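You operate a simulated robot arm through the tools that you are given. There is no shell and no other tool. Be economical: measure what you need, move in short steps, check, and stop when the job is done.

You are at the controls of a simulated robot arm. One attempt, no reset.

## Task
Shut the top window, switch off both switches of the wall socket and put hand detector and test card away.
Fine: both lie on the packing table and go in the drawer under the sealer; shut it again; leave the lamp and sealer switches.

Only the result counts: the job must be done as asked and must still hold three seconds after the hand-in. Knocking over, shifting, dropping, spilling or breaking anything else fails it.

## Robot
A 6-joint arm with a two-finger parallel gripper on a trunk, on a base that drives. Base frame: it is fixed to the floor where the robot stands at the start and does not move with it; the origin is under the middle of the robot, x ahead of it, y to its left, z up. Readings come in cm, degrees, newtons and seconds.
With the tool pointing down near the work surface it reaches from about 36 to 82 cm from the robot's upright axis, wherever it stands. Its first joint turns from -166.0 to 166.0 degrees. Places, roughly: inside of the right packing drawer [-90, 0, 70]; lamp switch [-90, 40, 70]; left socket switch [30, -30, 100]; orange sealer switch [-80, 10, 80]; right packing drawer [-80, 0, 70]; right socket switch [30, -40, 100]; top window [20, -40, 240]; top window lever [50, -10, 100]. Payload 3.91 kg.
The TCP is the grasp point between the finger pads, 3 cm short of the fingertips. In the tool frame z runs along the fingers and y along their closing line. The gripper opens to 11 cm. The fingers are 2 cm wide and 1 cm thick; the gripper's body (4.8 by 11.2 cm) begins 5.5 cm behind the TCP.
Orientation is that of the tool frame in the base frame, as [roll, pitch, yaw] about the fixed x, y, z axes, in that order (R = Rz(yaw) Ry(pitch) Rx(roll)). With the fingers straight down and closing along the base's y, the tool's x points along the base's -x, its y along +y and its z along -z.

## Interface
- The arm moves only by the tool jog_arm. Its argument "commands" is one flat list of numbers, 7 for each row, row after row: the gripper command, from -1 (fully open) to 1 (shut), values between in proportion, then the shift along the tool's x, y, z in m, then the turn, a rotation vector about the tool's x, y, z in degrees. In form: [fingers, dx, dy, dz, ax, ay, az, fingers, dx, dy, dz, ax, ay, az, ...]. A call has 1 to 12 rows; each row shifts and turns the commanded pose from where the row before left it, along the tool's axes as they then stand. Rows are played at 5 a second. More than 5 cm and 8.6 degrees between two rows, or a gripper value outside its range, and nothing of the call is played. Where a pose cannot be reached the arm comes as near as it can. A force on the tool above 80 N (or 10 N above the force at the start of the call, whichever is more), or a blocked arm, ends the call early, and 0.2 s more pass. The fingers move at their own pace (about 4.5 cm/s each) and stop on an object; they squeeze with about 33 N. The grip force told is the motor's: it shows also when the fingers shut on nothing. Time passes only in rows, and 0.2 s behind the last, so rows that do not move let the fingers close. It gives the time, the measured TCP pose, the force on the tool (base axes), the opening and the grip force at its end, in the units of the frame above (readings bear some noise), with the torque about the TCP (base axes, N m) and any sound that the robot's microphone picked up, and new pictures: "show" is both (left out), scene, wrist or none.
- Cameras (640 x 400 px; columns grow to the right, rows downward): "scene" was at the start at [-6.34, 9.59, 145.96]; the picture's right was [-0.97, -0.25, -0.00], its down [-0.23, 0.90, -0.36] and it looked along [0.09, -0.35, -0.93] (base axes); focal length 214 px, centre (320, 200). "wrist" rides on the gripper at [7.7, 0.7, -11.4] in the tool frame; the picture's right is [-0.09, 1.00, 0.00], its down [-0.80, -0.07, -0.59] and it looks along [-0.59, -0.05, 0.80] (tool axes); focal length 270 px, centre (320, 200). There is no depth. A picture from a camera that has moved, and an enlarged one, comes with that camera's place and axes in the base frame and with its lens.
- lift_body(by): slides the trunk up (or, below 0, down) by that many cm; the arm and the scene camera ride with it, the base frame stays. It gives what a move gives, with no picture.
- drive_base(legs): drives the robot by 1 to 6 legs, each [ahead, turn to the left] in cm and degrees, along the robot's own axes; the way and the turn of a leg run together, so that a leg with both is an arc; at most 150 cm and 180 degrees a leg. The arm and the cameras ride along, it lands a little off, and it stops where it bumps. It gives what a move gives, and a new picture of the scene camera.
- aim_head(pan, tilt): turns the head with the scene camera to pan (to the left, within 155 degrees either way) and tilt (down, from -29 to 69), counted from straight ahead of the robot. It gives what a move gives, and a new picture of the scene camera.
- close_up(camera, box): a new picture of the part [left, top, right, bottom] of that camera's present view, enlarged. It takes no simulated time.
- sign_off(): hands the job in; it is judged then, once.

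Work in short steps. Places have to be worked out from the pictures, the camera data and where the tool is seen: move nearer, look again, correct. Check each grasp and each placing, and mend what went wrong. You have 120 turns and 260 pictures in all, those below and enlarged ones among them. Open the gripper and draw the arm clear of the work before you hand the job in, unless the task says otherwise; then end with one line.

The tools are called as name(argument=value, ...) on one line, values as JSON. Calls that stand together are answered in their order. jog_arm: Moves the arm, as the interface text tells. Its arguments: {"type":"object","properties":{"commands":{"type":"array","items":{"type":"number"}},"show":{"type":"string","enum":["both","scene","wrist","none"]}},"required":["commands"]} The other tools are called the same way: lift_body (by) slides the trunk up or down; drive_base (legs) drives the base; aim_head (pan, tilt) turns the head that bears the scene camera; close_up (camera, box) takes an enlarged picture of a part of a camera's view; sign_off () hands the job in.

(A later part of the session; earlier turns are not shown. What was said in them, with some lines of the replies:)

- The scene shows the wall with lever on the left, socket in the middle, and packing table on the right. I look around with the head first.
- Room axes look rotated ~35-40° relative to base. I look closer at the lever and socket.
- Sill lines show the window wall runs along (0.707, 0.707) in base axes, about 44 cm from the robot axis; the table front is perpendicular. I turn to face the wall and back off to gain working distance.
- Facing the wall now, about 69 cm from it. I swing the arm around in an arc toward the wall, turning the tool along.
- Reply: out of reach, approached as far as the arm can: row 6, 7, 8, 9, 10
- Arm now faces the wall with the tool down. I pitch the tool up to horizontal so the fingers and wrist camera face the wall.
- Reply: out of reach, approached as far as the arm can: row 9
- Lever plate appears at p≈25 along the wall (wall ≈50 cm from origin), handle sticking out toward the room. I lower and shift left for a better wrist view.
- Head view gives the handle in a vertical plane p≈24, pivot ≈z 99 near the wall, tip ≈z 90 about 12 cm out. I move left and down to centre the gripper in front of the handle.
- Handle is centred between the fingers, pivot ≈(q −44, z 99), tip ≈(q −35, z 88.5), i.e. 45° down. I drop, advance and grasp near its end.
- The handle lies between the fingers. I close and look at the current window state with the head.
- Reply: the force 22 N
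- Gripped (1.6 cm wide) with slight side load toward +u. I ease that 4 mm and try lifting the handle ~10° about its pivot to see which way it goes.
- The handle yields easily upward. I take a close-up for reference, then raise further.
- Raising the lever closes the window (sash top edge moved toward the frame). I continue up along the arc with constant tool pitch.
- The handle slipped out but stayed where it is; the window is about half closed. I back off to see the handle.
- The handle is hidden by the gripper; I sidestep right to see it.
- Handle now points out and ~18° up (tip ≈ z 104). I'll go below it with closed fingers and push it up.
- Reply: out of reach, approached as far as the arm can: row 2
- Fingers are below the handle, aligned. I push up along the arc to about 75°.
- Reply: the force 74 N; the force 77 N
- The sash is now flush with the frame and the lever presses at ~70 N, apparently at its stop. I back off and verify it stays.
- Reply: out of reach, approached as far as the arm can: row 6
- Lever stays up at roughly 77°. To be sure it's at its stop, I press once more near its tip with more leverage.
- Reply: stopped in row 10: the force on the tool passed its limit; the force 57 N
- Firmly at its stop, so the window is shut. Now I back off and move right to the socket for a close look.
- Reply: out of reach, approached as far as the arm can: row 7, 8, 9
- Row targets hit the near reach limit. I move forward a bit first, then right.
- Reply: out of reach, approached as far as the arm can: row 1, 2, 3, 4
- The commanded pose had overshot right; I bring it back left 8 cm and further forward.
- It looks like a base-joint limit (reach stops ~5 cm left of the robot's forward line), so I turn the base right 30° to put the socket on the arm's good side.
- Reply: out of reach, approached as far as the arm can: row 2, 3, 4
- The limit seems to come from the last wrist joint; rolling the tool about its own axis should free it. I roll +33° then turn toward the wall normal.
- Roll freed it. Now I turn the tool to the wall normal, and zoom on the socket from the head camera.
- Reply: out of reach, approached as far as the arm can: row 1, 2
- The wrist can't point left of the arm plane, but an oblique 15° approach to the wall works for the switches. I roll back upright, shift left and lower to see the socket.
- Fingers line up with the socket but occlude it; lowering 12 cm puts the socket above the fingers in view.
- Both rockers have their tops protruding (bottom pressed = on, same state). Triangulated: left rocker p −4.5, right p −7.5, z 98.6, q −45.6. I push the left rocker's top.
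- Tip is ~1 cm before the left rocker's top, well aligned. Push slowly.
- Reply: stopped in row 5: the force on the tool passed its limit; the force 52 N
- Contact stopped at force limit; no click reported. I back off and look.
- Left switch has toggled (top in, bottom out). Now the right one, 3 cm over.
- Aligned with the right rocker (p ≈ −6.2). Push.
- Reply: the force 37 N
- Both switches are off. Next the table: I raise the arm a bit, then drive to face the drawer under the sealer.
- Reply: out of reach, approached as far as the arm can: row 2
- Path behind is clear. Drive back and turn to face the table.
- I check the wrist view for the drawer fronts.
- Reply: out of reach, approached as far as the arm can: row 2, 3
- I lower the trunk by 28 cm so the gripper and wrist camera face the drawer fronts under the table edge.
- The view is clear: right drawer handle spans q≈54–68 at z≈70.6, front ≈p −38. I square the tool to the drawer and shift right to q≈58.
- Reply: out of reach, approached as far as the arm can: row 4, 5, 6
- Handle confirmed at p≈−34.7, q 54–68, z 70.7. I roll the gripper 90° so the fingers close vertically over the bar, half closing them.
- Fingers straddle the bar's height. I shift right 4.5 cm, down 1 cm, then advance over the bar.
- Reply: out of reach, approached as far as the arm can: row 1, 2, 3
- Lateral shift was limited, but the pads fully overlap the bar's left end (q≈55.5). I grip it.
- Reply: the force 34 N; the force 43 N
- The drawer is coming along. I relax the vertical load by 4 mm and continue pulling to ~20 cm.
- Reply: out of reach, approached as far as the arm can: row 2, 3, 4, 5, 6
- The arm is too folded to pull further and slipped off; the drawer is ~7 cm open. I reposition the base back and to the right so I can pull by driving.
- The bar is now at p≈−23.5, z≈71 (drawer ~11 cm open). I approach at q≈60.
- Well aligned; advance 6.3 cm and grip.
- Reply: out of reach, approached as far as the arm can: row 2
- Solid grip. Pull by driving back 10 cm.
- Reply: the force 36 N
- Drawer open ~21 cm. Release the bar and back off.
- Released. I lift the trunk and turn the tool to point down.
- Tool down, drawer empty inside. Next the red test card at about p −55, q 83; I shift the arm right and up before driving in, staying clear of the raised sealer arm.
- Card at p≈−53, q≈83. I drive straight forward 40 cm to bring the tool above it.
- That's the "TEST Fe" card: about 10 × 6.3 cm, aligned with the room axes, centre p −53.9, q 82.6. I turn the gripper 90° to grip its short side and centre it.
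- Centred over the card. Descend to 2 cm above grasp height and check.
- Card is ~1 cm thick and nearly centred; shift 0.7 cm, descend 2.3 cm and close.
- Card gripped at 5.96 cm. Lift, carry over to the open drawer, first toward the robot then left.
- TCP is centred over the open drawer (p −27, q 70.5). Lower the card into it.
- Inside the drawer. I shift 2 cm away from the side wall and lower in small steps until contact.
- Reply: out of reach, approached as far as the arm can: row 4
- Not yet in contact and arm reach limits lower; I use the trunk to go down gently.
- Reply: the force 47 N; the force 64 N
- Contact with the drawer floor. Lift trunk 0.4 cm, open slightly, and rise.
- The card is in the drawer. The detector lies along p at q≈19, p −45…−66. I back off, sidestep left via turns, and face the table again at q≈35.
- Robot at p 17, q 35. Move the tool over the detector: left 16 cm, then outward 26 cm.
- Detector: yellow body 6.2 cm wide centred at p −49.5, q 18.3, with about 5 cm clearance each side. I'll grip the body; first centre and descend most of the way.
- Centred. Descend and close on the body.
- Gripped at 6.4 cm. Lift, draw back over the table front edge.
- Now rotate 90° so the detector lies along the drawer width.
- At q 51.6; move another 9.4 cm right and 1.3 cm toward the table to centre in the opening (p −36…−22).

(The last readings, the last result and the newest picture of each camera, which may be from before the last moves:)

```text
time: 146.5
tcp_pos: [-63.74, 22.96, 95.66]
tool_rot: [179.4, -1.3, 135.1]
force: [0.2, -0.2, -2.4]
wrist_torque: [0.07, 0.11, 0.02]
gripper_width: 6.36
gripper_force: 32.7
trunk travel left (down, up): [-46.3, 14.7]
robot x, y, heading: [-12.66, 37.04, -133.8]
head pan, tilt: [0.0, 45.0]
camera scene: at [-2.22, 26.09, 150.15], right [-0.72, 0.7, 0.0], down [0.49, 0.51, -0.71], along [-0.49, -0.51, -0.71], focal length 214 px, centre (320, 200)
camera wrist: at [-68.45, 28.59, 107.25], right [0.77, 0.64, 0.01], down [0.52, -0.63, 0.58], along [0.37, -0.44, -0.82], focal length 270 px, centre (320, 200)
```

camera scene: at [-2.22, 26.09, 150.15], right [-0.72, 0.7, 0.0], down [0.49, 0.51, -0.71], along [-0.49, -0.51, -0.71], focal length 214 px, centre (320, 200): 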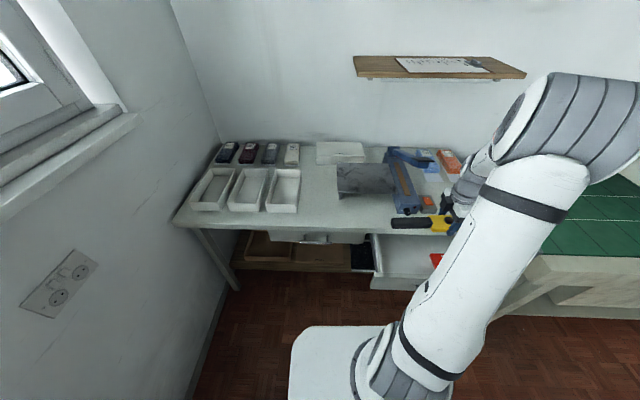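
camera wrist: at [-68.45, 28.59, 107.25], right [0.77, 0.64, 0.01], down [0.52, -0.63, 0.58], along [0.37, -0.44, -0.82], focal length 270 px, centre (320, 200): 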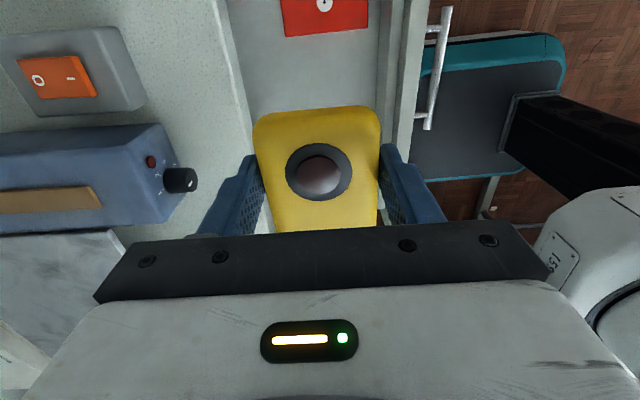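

Card edge at q≈65.8; detector front at ≈65. I shift 0.5 cm left and descend to just above the drawer floor.

jog_arm(commands=[1, -0.006, 0, 0.04, 0, 0, 0, 1, 0, 0, 0.048, 0, 0, 0, 1, 0, 0, 0.048, 0, 0, 0, 1, 0, 0, 0.048, 0, 0, 0], show="both")

close_up(camera="scene", box=[350, 200, 510, 300])

```text
time: 147.5
tcp_pos: [-63.44, 23.09, 76.77]
tool_rot: [179.7, -1.3, 135.1]
force: [0.7, -0.1, -1.3]
wrist_torque: [0.07, 0.07, 0.03]
gripper_width: 6.38
gripper_force: 32.6
trunk travel left (down, up): [-46.3, 14.7]
robot x, y, heading: [-12.34, 36.77, -134.4]
head pan, tilt: [0.0, 45.0]
camera scene: at [-2.18, 26.12, 150.16], right [-0.72, 0.7, 0.0], down [0.49, 0.51, -0.71], along [-0.49, -0.51, -0.71], focal length 214 px, centre (320, 200)
camera wrist: at [-68.26, 28.84, 88.44], right [0.77, 0.64, 0.01], down [0.52, -0.63, 0.58], along [0.37, -0.44, -0.82], focal length 270 px, centre (320, 200)
```

scene: 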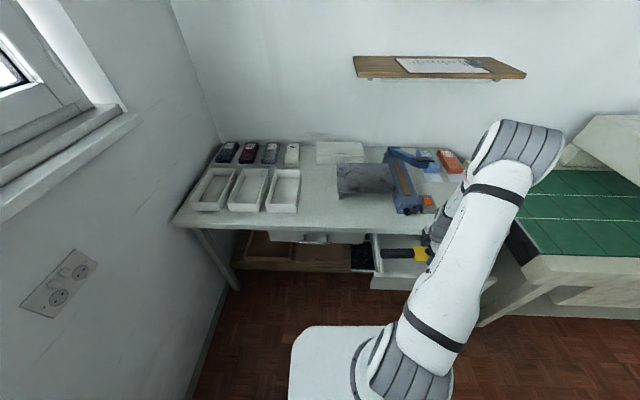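
wrist: 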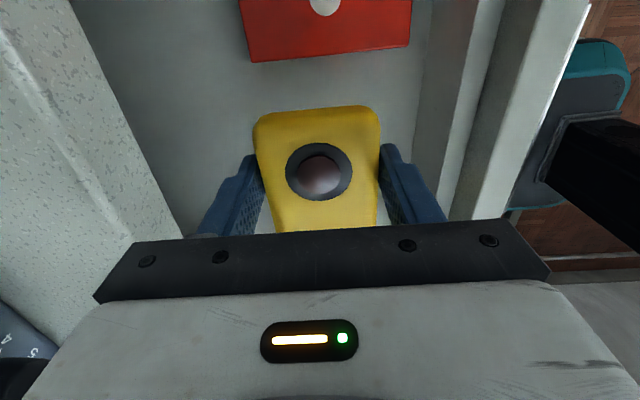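

```text
4.00 times, centred on (430, 250) of scene
camera zoom: at [-2.18, 26.12, 150.16], right [-0.72, 0.7, 0.0], down [0.49, 0.51, -0.71], along [-0.49, -0.51, -0.71], focal length 858 px, centre (-120, 0)
```

zoom: 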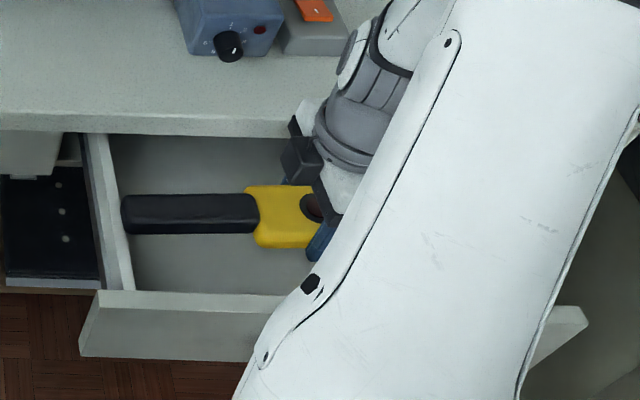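

Handle end is close to the left wall; shift 0.6 cm right, then lower in small steps to contact.

jog_arm(commands=[1, 0.006, 0, 0, 0, 0, 0, 1, 0, 0, 0.015, 0, 0, 0, 1, 0, 0, 0.015, 0, 0, 0, 1, 0, 0, 0.012, 0, 0, 0, 1, 0, 0, 0.008, 0, 0, 0], show="wrist")

close_up(camera="scene", box=[350, 200, 510, 300])

```text
time: 148.7
tcp_pos: [-63.94, 23.41, 71.97]
tool_rot: [179.6, -1.2, 135.1]
force: [-4.2, 3.9, -0.7]
wrist_torque: [0.02, 0.04, -0.07]
gripper_width: 6.35
gripper_force: 33.4
trunk travel left (down, up): [-46.3, 14.7]
robot x, y, heading: [-12.53, 36.36, -134.2]
head pan, tilt: [0.0, 45.0]
camera wrist: at [-68.71, 29.2, 83.64], right [0.77, 0.64, 0.01], down [0.52, -0.63, 0.58], along [0.37, -0.44, -0.82], focal length 270 px, centre (320, 200)
```

wrist: 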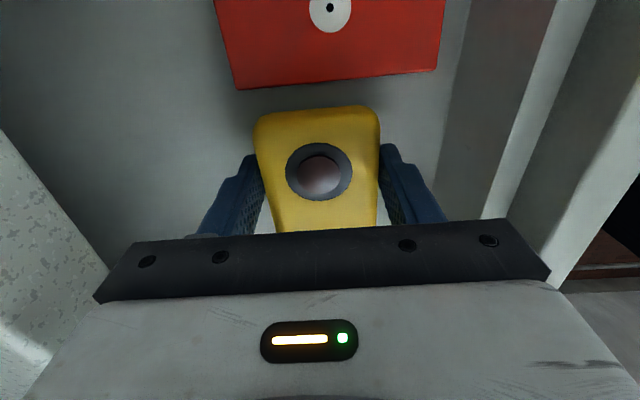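

```text
4.00 times, centred on (430, 250) of scene
camera zoom: at [-2.21, 26.15, 150.16], right [-0.72, 0.7, 0.0], down [0.49, 0.51, -0.71], along [-0.49, -0.51, -0.71], focal length 858 px, centre (-120, 0)
```

zoom: 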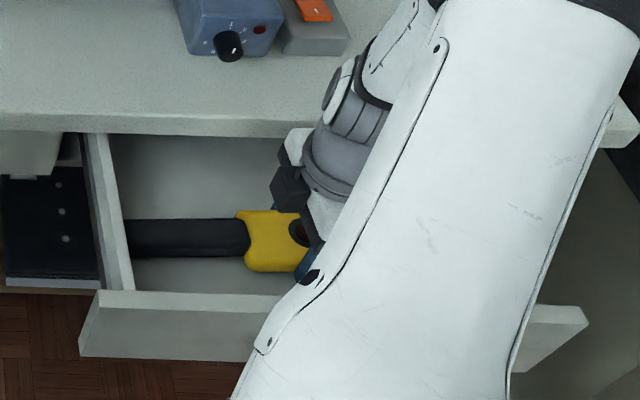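

Slight +q push from the wall; shift 0.5 cm right and lower the last bit.

jog_arm(commands=[1, 0.005, 0, 0, 0, 0, 0, 1, 0, 0, 0.006, 0, 0, 0, 1, 0, 0, 0.005, 0, 0, 0, 1, 0, 0, 0.004, 0, 0, 0], show="wrist")

```text
time: 149.7
tcp_pos: [-64.25, 23.91, 70.88]
tool_rot: [179.8, -1.3, 135.2]
force: [3.9, -2.5, 22.8]
wrist_torque: [-1.23, -0.13, 0.31]
gripper_width: 6.37
gripper_force: 32.7
trunk travel left (down, up): [-46.3, 14.7]
robot x, y, heading: [-12.71, 36.95, -134.2]
head pan, tilt: [0.0, 45.0]
camera wrist: at [-69.01, 29.6, 82.44], right [0.76, 0.64, 0.0], down [0.53, -0.63, 0.57], along [0.37, -0.44, -0.82], focal length 270 px, centre (320, 200)
```

wrist: 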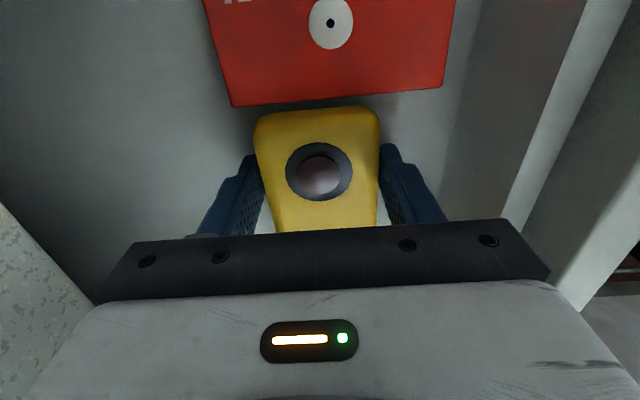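

On the floor (z force 23 N). Release with a small opening and rise.

jog_arm(commands=[-0.4, 0, 0, -0.003, 0, 0, 0, -0.4, 0, 0, 0, 0, 0, 0, -0.4, 0, 0, 0, 0, 0, 0, -0.4, 0, 0, -0.03, 0, 0, 0, -0.4, 0, 0, -0.048, 0, 0, 0, -0.4, 0, 0, -0.048, 0, 0, 0, -0.4, 0, 0, -0.048, 0, 0, 0, -0.4, 0, 0, -0.048, 0, 0, 0, -0.4, 0, 0, -0.048, 0, 0, 0], show="both")

```text
time: 151.7
tcp_pos: [-63.8, 23.23, 98.12]
tool_rot: [179.5, -1.3, 135.1]
force: [0.7, 0.8, 1.0]
wrist_torque: [-0.01, 0.04, 0.01]
gripper_width: 7.7
gripper_force: 0.1
trunk travel left (down, up): [-46.3, 14.7]
robot x, y, heading: [-12.36, 37.08, -134.0]
head pan, tilt: [0.0, 45.0]
camera scene: at [-2.1, 26.14, 150.14], right [-0.72, 0.7, 0.0], down [0.49, 0.51, -0.71], along [-0.49, -0.51, -0.71], focal length 214 px, centre (320, 200)
camera wrist: at [-68.52, 28.9, 109.69], right [0.77, 0.64, 0.01], down [0.52, -0.63, 0.58], along [0.37, -0.44, -0.82], focal length 270 px, centre (320, 200)
```

scene: 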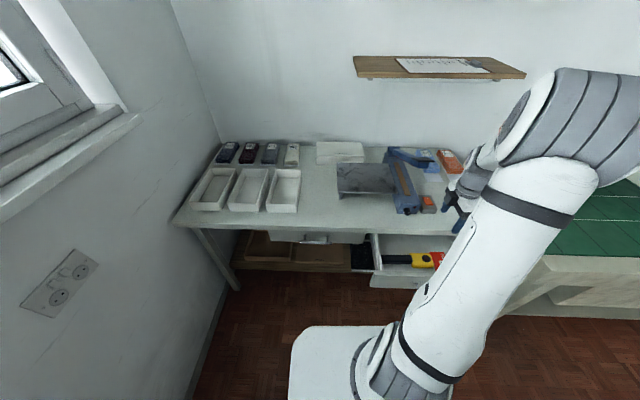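
wrist: 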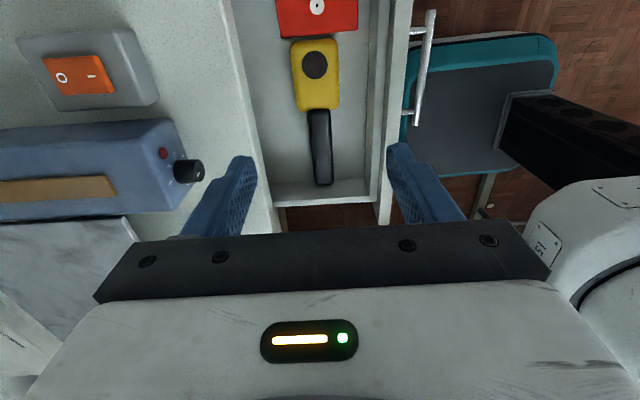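

Both items are in the drawer. To shut it I'll push the front with a horizontal tool by driving; first I back off and reposition as before in front of the drawer.

drive_base(legs=[[-25, 0], [0, 68], [-36, 0], [0, -68]])

jog_arm(commands=[1, -0.045, -0.019, 0, 0, 0, 0, 1, -0.045, -0.019, 0, 0, 0, 0, 1, -0.045, -0.019, 0, 0, 0, 0, 1, -0.045, -0.019, 0, 0, 0, 0, 1, -0.045, -0.019, 0, 0, 0, 0, 1, -0.045, -0.019, 0, 0, 0, 0, 1, -0.045, -0.019, 0, 0, 0, 0], show="wrist")

```text
time: 155.6
tcp_pos: [-20.72, 8.55, 98.08]
tool_rot: [179.5, -1.3, -178.8]
force: [-1.1, 0.2, -0.1]
wrist_torque: [-0.04, 0.01, 0.0]
gripper_width: 7.71
gripper_force: 0.0
trunk travel left (down, up): [-46.3, 14.7]
robot x, y, heading: [3.55, 55.04, -91.3]
head pan, tilt: [0.0, 45.0]
stopped in leg 2: the robot was blocked; the commanded pose is now the measured one
camera scene: at [18.27, 54.17, 150.15], right [-1.0, 0.02, 0.0], down [0.02, 0.71, -0.71], along [-0.02, -0.71, -0.71], focal length 214 px, centre (320, 200)
```

scene: 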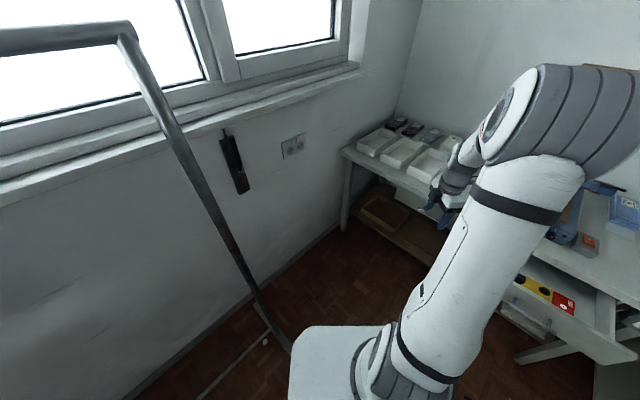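

```text
time: 157.2
tcp_pos: [11.29, -4.35, 97.37]
tool_rot: [179.4, -1.4, -178.9]
force: [0.2, -0.1, 0.3]
wrist_torque: [-0.06, 0.02, 0.04]
gripper_width: 0.0
gripper_force: 33.2
trunk travel left (down, up): [-46.3, 14.7]
robot x, y, heading: [3.2, 54.9, -91.2]
head pan, tilt: [0.0, 45.0]
camera wrist: at [3.83, -3.92, 108.92], right [0.07, 1.0, 0.01], down [0.82, -0.06, 0.58], along [0.57, -0.03, -0.82], focal length 270 px, centre (320, 200)
```

wrist: 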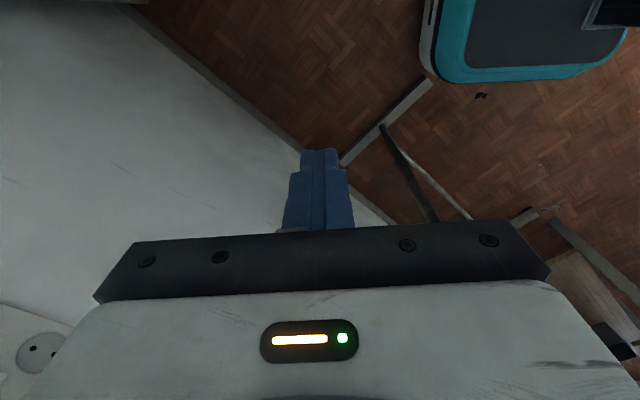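

The left turn bumped the garment rack's foot with the base corner (rack position still measures the same). I'll avoid that side: turn back right to face the table and back up slightly; I'll push the drawer from here obliquely.

drive_base(legs=[[0, -43], [-10, 0]])

aim_head(pan=60, tilt=45)

aim_head(pan=-5, tilt=45)

```text
time: 160.3
tcp_pos: [-24.18, 13.31, 97.38]
tool_rot: [179.5, -1.3, 138.6]
force: [-0.7, 0.4, 0.0]
wrist_torque: [-0.04, -0.02, 0.0]
gripper_width: 0.03
gripper_force: 32.4
trunk travel left (down, up): [-46.3, 14.7]
robot x, y, heading: [11.97, 60.59, -133.3]
head pan, tilt: [0.0, 45.0]
camera scene: at [22.47, 49.86, 150.15], right [-0.73, 0.69, 0.0], down [0.49, 0.51, -0.71], along [-0.49, -0.51, -0.71], focal length 214 px, centre (320, 200)
```

scene: 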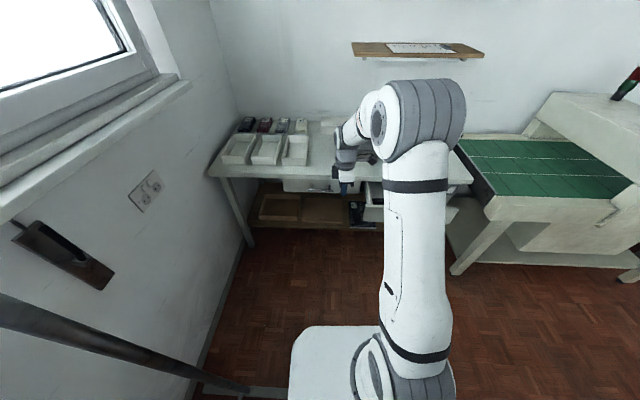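

```text
time: 161.6
tcp_pos: [-24.21, 13.07, 97.34]
tool_rot: [179.6, -1.3, 138.6]
force: [-0.1, -0.8, -0.3]
wrist_torque: [0.01, 0.0, -0.01]
gripper_width: 0.0
gripper_force: 33.1
trunk travel left (down, up): [-46.3, 14.7]
robot x, y, heading: [12.03, 60.51, -133.2]
head pan, tilt: [60.0, 45.0]
camera scene: at [30.32, 47.92, 150.15], right [-0.96, -0.28, 0.0], down [-0.2, 0.68, -0.71], along [0.2, -0.68, -0.71], focal length 214 px, centre (320, 200)
```

scene: 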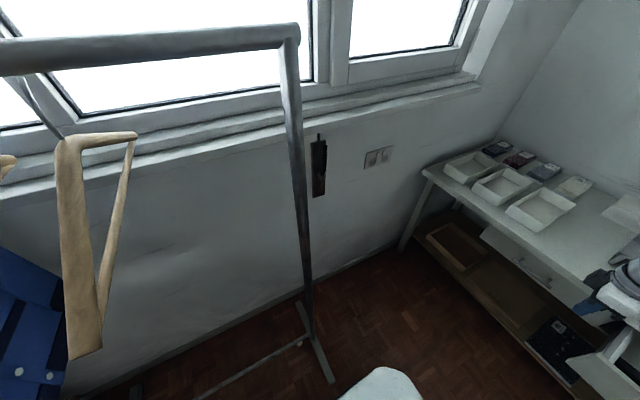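

```text
time: 162.9
tcp_pos: [-24.19, 13.24, 97.43]
tool_rot: [179.6, -1.3, 138.4]
force: [0.0, -0.2, 0.5]
wrist_torque: [-0.01, 0.0, 0.03]
gripper_width: 0.0
gripper_force: 33.1
trunk travel left (down, up): [-46.3, 14.7]
robot x, y, heading: [12.17, 60.44, -133.2]
head pan, tilt: [-5.0, 45.0]
camera scene: at [21.92, 50.32, 150.15], right [-0.66, 0.75, 0.0], down [0.53, 0.47, -0.71], along [-0.53, -0.47, -0.71], focal length 214 px, centre (320, 200)
```

scene: 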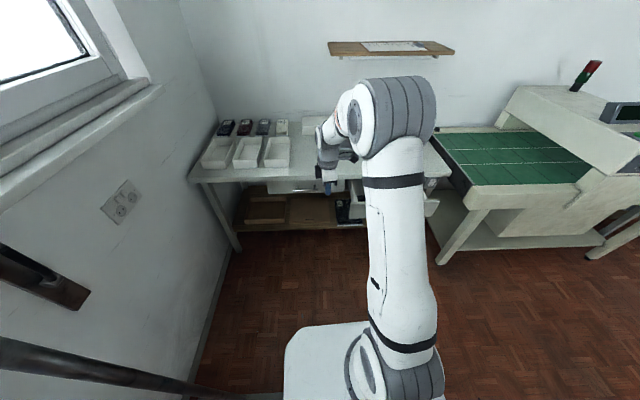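

Rack foot still lies at the same place and angle. I turn the tool horizontal again.

jog_arm(commands=[1, 0, 0, 0, 8.2, 0, 0, 1, 0, 0, 0, 8.2, 0, 0, 1, 0, 0, 0, 8.2, 0, 0, 1, 0, 0, 0, 8.2, 0, 0, 1, 0, 0, 0, 8.2, 0, 0, 1, 0, 0, 0, 8.2, 0, 0, 1, 0, 0, 0, 8.2, 0, 0, 1, 0, 0, 0, 8.2, 0, 0, 1, 0, 0, 0, 8.2, 0, 0, 1, 0, 0, 0, 8.2, 0, 0, 1, 0, 0, 0, 8, 0, 0], show="none")

jog_arm(commands=[1, 0, 0, 0, 0, 8, 0, 1, 0, 0, 0, 0, 8, 0, 1, 0, 0, 0, 0, 8, 0, 1, 0.045, 0, -0.02, 0, 0, 0, 1, 0.045, 0, -0.02, 0, 0, 0, 1, 0.045, 0, -0.02, 0, 0, 0, 1, 0.045, 0, -0.02, 0, 0, 0], show="wrist")

```text
time: 165.3
tcp_pos: [-22.13, 12.05, 97.64]
tool_rot: [-98.0, -3.4, 136.6]
force: [-0.4, -0.1, -0.5]
wrist_torque: [-0.03, 0.0, 0.02]
gripper_width: 0.02
gripper_force: 33.2
out of reach, approached as far as the arm can: row 5, 6, 9, 10, 11
trunk travel left (down, up): [-46.3, 14.7]
robot x, y, heading: [12.27, 60.69, -133.3]
head pan, tilt: [-5.0, 45.0]
```

```text
time: 166.9
tcp_pos: [-26.22, 23.17, 100.02]
tool_rot: [-96.0, -6.4, 113.1]
force: [0.1, -0.9, -1.4]
wrist_torque: [0.01, 0.0, 0.01]
gripper_width: 0.0
gripper_force: 33.2
out of reach, approached as far as the arm can: row 5, 6, 7
trunk travel left (down, up): [-46.3, 14.7]
robot x, y, heading: [12.07, 60.45, -133.5]
head pan, tilt: [-5.0, 45.0]
camera wrist: at [-18.51, 34.66, 101.32], right [0.09, 0.06, -0.99], down [0.85, -0.52, 0.04], along [-0.51, -0.85, -0.1], focal length 270 px, centre (320, 200)
```

wrist: 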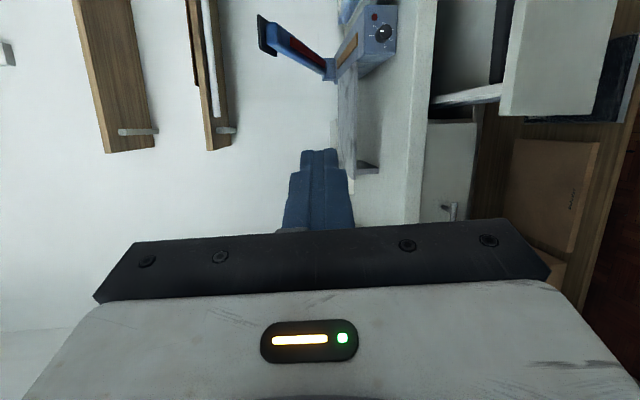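

Azimuth is now ~22° right. I shift right along the panel direction to q≈47, then lower the trunk.

jog_arm(commands=[1, 0.035, 0, 0.021, 0, 0, 0, 1, 0.035, 0, 0.021, 0, 0, 0, 1, 0.034, 0, 0.021, 0, 0, 0], show="none")

lift_body(by=-28)

jog_arm(commands=[1, 0, 0, 0, 0, 0, 0], show="both")

```text
time: 167.7
tcp_pos: [-35.65, 29.62, 100.63]
tool_rot: [-96.0, -6.4, 112.8]
force: [-0.3, 0.3, 0.0]
wrist_torque: [0.01, 0.02, 0.01]
gripper_width: 0.0
gripper_force: 33.1
out of reach, approached as far as the arm can: row 3
trunk travel left (down, up): [-46.3, 14.7]
robot x, y, heading: [12.02, 60.64, -133.2]
head pan, tilt: [-5.0, 45.0]
```

```text
time: 170.6
tcp_pos: [-35.57, 29.56, 72.66]
tool_rot: [-96.0, -6.4, 112.6]
force: [-0.1, -0.4, 0.3]
wrist_torque: [0.02, -0.02, -0.01]
gripper_width: 0.0
gripper_force: 32.6
trunk travel left (down, up): [-18.3, 42.7]
robot x, y, heading: [11.89, 60.66, -133.1]
head pan, tilt: [-5.0, 45.0]
```

```text
time: 171.0
tcp_pos: [-35.68, 29.67, 72.71]
tool_rot: [-96.0, -6.4, 112.7]
force: [0.2, 0.7, 0.3]
wrist_torque: [0.0, 0.01, 0.01]
gripper_width: 0.0
gripper_force: 32.9
trunk travel left (down, up): [-18.3, 42.7]
robot x, y, heading: [11.75, 60.75, -133.6]
head pan, tilt: [-5.0, 45.0]
camera scene: at [21.92, 50.34, 122.15], right [-0.66, 0.75, 0.0], down [0.53, 0.47, -0.71], along [-0.53, -0.47, -0.71], focal length 214 px, centre (320, 200)
camera wrist: at [-27.97, 41.11, 74.0], right [0.09, 0.06, -0.99], down [0.85, -0.52, 0.04], along [-0.52, -0.85, -0.1], focal length 270 px, centre (320, 200)
```

scene: 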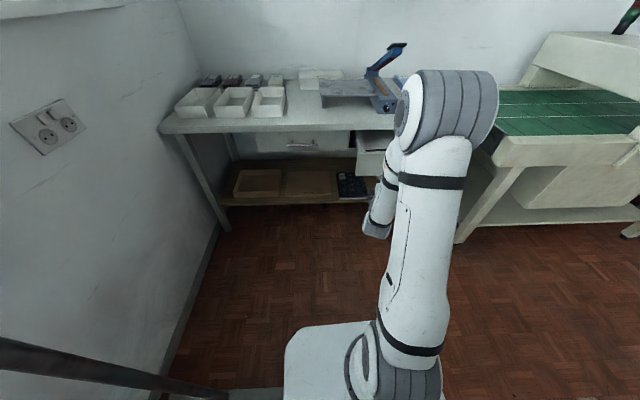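
wrist: 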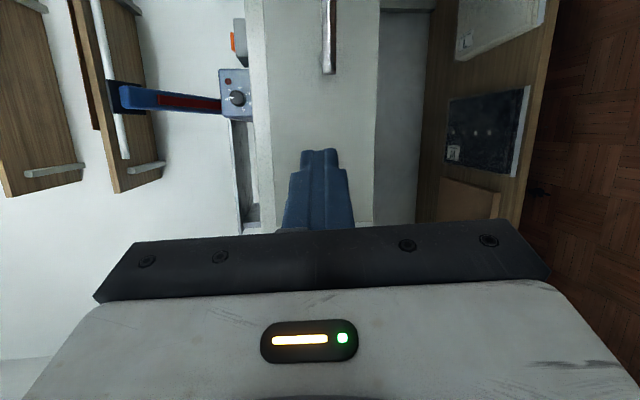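

Fingers point at the drawer panel left of the handle, tip ≈10 cm away. Drive forward 26 cm to push it.

drive_base(legs=[[26, 0]])

jog_arm(commands=[1, 0, 0, 0, 0, 0, 0], show="wrist")

```text
time: 172.8
tcp_pos: [-53.51, 11.18, 72.69]
tool_rot: [-96.1, -6.4, 112.4]
force: [0.4, -0.2, -0.4]
wrist_torque: [0.01, 0.01, -0.01]
gripper_width: 0.0
gripper_force: 32.9
trunk travel left (down, up): [-18.3, 42.7]
robot x, y, heading: [-5.77, 41.9, -133.5]
head pan, tilt: [-5.0, 45.0]
camera scene: at [4.21, 31.65, 122.15], right [-0.66, 0.75, 0.0], down [0.53, 0.47, -0.71], along [-0.53, -0.47, -0.71], focal length 214 px, centre (320, 200)
```

scene: 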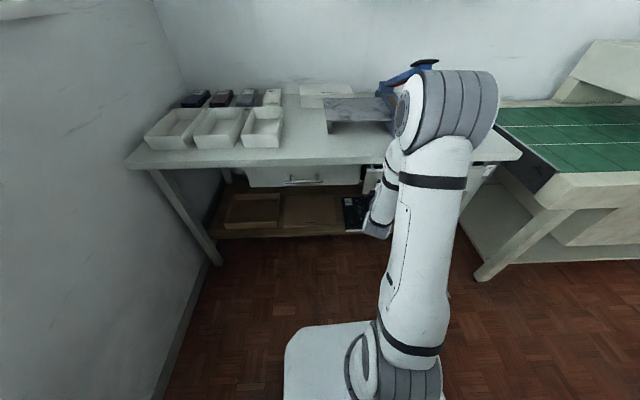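

```text
time: 173.2
tcp_pos: [-53.39, 11.17, 72.64]
tool_rot: [-96.1, -6.3, 112.3]
force: [-0.8, 0.0, -0.3]
wrist_torque: [-0.03, 0.0, -0.01]
gripper_width: 0.0
gripper_force: 32.7
trunk travel left (down, up): [-18.3, 42.7]
robot x, y, heading: [-5.81, 41.65, -133.5]
head pan, tilt: [-5.0, 45.0]
camera wrist: at [-45.76, 22.6, 74.0], right [0.09, 0.06, -0.99], down [0.85, -0.53, 0.04], along [-0.52, -0.85, -0.1], focal length 270 px, centre (320, 200)
```

wrist: 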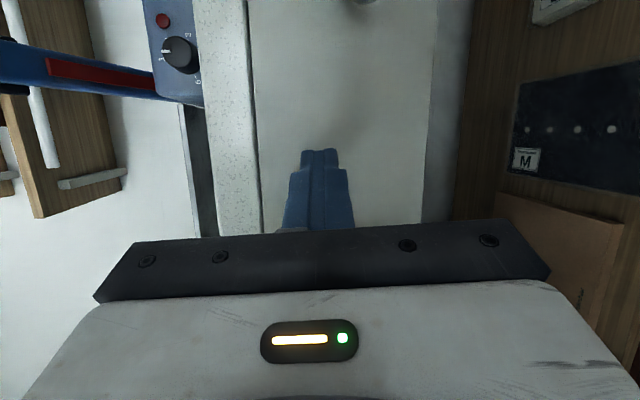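

Drawer is nearly shut (~5 cm left). I push the rest with the arm, straight along −p, until force rises.

jog_arm(commands=[1, -0.0037, 0, 0.0093, 0, 0, 0, 1, -0.0037, 0, 0.0093, 0, 0, 0, 1, -0.0037, 0, 0.0093, 0, 0, 0, 1, -0.0037, 0, 0.0093, 0, 0, 0, 1, -0.0037, 0, 0.0093, 0, 0, 0, 1, -0.0037, 0, 0.0093, 0, 0, 0, 1, -0.0037, 0, 0.0093, 0, 0, 0, 1, -0.0037, 0, 0.0093, 0, 0, 0], show="wrist")

```text
time: 174.9
tcp_pos: [-57.99, 7.1, 71.78]
tool_rot: [-96.2, -6.4, 112.0]
force: [42.4, 25.3, 21.8]
wrist_torque: [-0.54, 0.78, 0.24]
gripper_width: 0.0
gripper_force: 32.8
trunk travel left (down, up): [-18.3, 42.7]
robot x, y, heading: [-5.94, 41.95, -133.4]
head pan, tilt: [-5.0, 45.0]
stopped in row 8: the force on the tool passed its limit (the readings are from after the stop); the commanded pose is now the measured one
camera wrist: at [-50.15, 18.34, 73.18], right [0.09, 0.06, -0.99], down [0.85, -0.53, 0.04], along [-0.53, -0.84, -0.1], focal length 270 px, centre (320, 200)
```

wrist: 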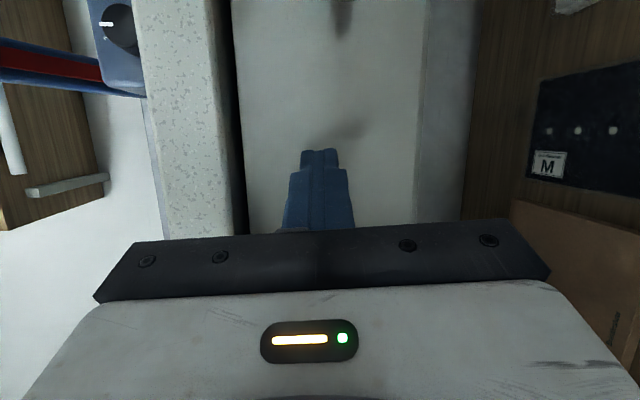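

Drawer hit its stop (tip p ≈ −38.7). I back off and check it against the neighbouring drawer.

drive_base(legs=[[-30, 0]])

jog_arm(commands=[-1, 0, 0, 0, 0, -8, 0, -1, 0, 0, 0, 0, 0, 0], show="both")

close_up(camera="scene", box=[220, 80, 420, 220])

```text
time: 177.0
tcp_pos: [-37.62, 28.81, 71.29]
tool_rot: [-96.8, -6.5, 111.9]
force: [0.1, 0.4, 0.3]
wrist_torque: [-0.01, -0.04, -0.02]
gripper_width: 0.0
gripper_force: 33.2
trunk travel left (down, up): [-18.3, 42.7]
robot x, y, heading: [15.17, 64.15, -133.9]
head pan, tilt: [-5.0, 45.0]
camera scene: at [25.03, 53.53, 122.15], right [-0.66, 0.75, 0.0], down [0.53, 0.47, -0.71], along [-0.53, -0.47, -0.71], focal length 214 px, centre (320, 200)
```

scene: 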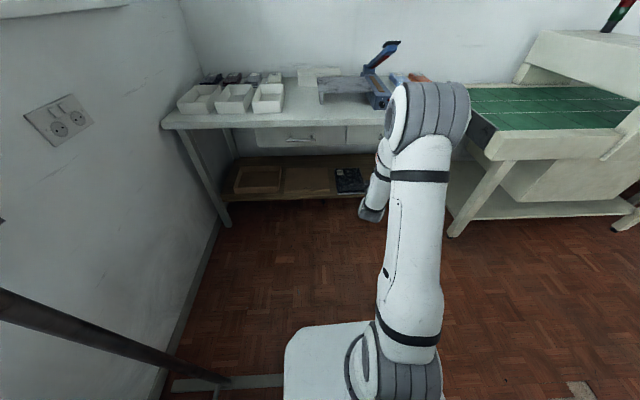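

```text
time: 177.6
tcp_pos: [-36.63, 27.31, 71.56]
tool_rot: [-97.2, -6.0, 115.1]
force: [0.1, -0.4, 0.5]
wrist_torque: [0.0, 0.0, 0.01]
gripper_width: 5.05
gripper_force: 0.0
out of reach, approached as far as the arm can: row 1
trunk travel left (down, up): [-18.3, 42.7]
robot x, y, heading: [15.12, 64.04, -133.7]
head pan, tilt: [-5.0, 45.0]
camera scene: at [25.03, 53.54, 122.15], right [-0.66, 0.75, 0.0], down [0.53, 0.47, -0.71], along [-0.53, -0.47, -0.71], focal length 214 px, centre (320, 200)
camera wrist: at [-29.41, 39.06, 73.03], right [0.11, 0.07, -0.99], down [0.87, -0.49, 0.06], along [-0.48, -0.87, -0.11], focal length 270 px, centre (320, 200)
```

scene: 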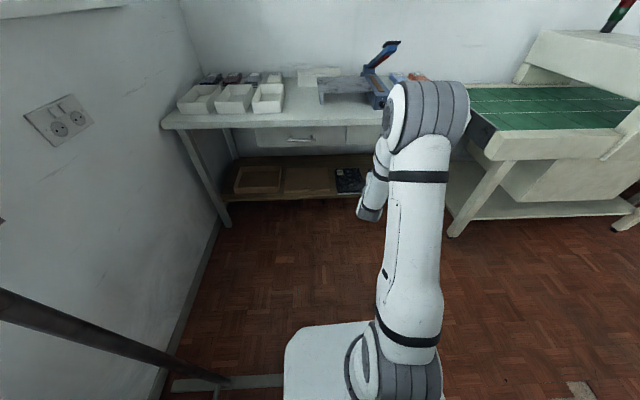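
wrist: 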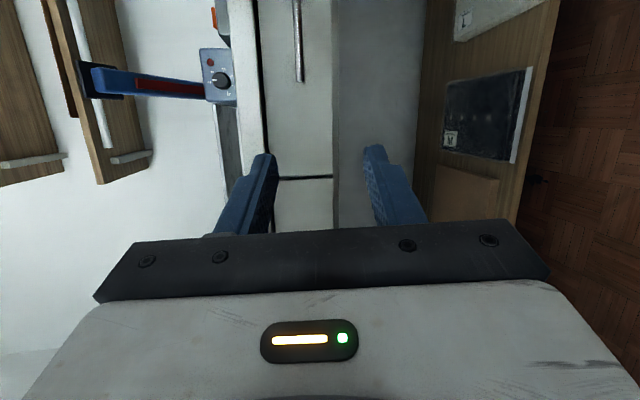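

```text
2.86 times, centred on (320, 150) of scene
camera zoom: at [25.03, 53.54, 122.15], right [-0.66, 0.75, 0.0], down [0.53, 0.47, -0.71], along [-0.53, -0.47, -0.71], focal length 613 px, centre (320, 343)
```

zoom: 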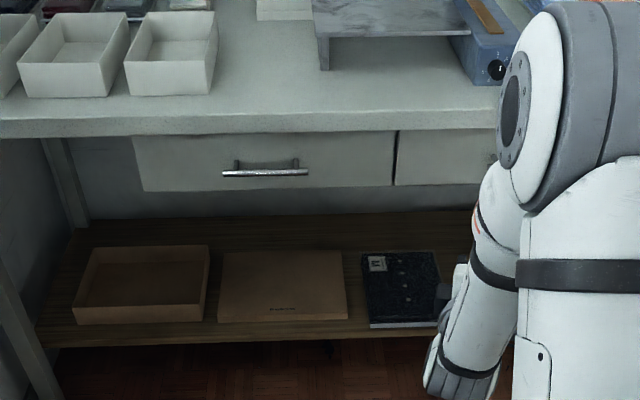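

The drawer is flush with its neighbour, and the table items are in place. Final check on the window, lever and socket.

aim_head(pan=70, tilt=-25)

aim_head(pan=60, tilt=20)

close_up(camera="scene", box=[260, 120, 420, 220])

```text
time: 179.0
tcp_pos: [-36.59, 27.23, 71.59]
tool_rot: [-97.2, -6.1, 115.0]
force: [0.1, 0.5, 0.0]
wrist_torque: [0.01, 0.01, 0.0]
gripper_width: 11.0
gripper_force: 0.0
trunk travel left (down, up): [-18.3, 42.7]
robot x, y, heading: [14.72, 63.48, -133.9]
head pan, tilt: [70.0, -25.0]
camera scene: at [34.29, 52.52, 132.81], right [-0.9, -0.44, 0.0], down [0.19, -0.38, -0.91], along [0.4, -0.81, 0.42], focal length 214 px, centre (320, 200)
```

scene: 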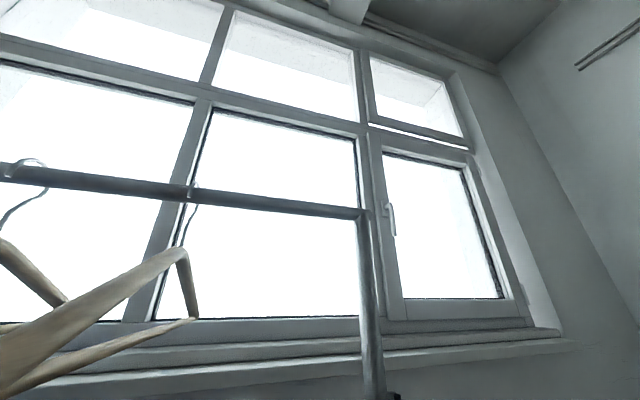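

```text
time: 180.2
tcp_pos: [-36.58, 27.28, 71.48]
tool_rot: [-97.2, -6.0, 115.1]
force: [0.2, 0.0, -0.5]
wrist_torque: [-0.03, 0.0, -0.02]
gripper_width: 11.0
gripper_force: 0.1
trunk travel left (down, up): [-18.3, 42.7]
robot x, y, heading: [15.14, 63.84, -133.8]
head pan, tilt: [60.0, 20.0]
camera scene: at [33.76, 49.95, 126.02], right [-0.96, -0.28, 0.0], down [-0.1, 0.33, -0.94], along [0.26, -0.9, -0.34], focal length 214 px, centre (320, 200)
```

scene: 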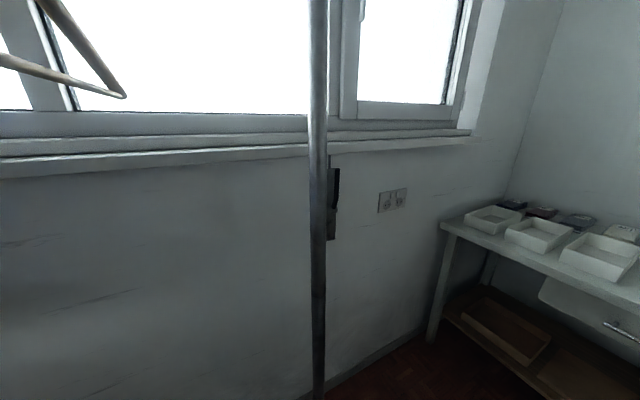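

```text
4.00 times, centred on (340, 170) of scene
camera zoom: at [33.76, 49.95, 126.02], right [-0.96, -0.28, 0.0], down [-0.1, 0.33, -0.94], along [0.26, -0.9, -0.34], focal length 858 px, centre (240, 320)
```

zoom: 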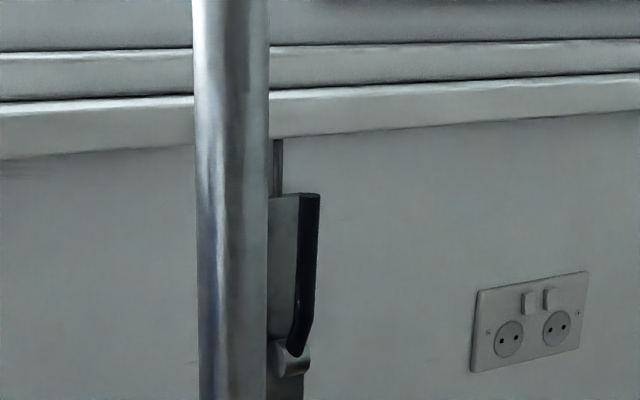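

Lever is upright against its plate and both rockers look alike. One zoom on the top sash to confirm.

aim_head(pan=75, tilt=-25)

close_up(camera="scene", box=[340, 30, 500, 170])

```text
time: 181.3
tcp_pos: [-36.58, 27.25, 71.53]
tool_rot: [-97.2, -6.1, 115.1]
force: [-0.2, 0.2, 0.9]
wrist_torque: [-0.01, -0.02, -0.01]
gripper_width: 11.0
gripper_force: 0.1
trunk travel left (down, up): [-18.3, 42.7]
robot x, y, heading: [15.03, 63.45, -133.8]
head pan, tilt: [75.0, -25.0]
camera scene: at [34.83, 52.82, 132.81], right [-0.86, -0.52, 0.0], down [0.22, -0.36, -0.91], along [0.47, -0.78, 0.42], focal length 214 px, centre (320, 200)
```

scene: 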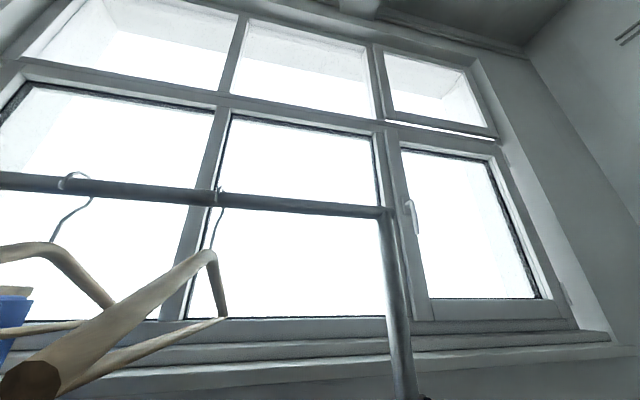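

```text
2.86 times, centred on (420, 100) of scene
camera zoom: at [34.83, 52.82, 132.81], right [-0.86, -0.52, 0.0], down [0.22, -0.36, -0.91], along [0.47, -0.78, 0.42], focal length 613 px, centre (34, 486)
```

zoom: 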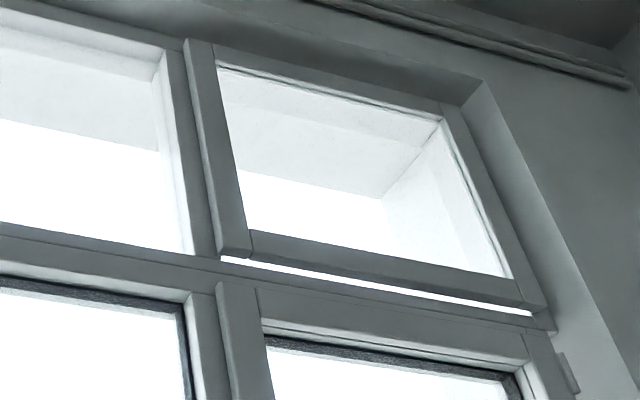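

Top sash sits parallel to the frame, the lever is at its stop, both socket rockers are switched, items are in the shut drawer, and the gripper is open and clear. Handing in.

sign_off()

```text
The job is handed in.
```

The job is handed in: the top window is shut, both socket switches are off, the hand detector and test card are in the drawer under the sealer, and that drawer is shut. I did not touch the lamp and sealer switches. While I was turning, the base bumped the foot of the clothes rack. From the camera pictures the rack does not appear to have moved.
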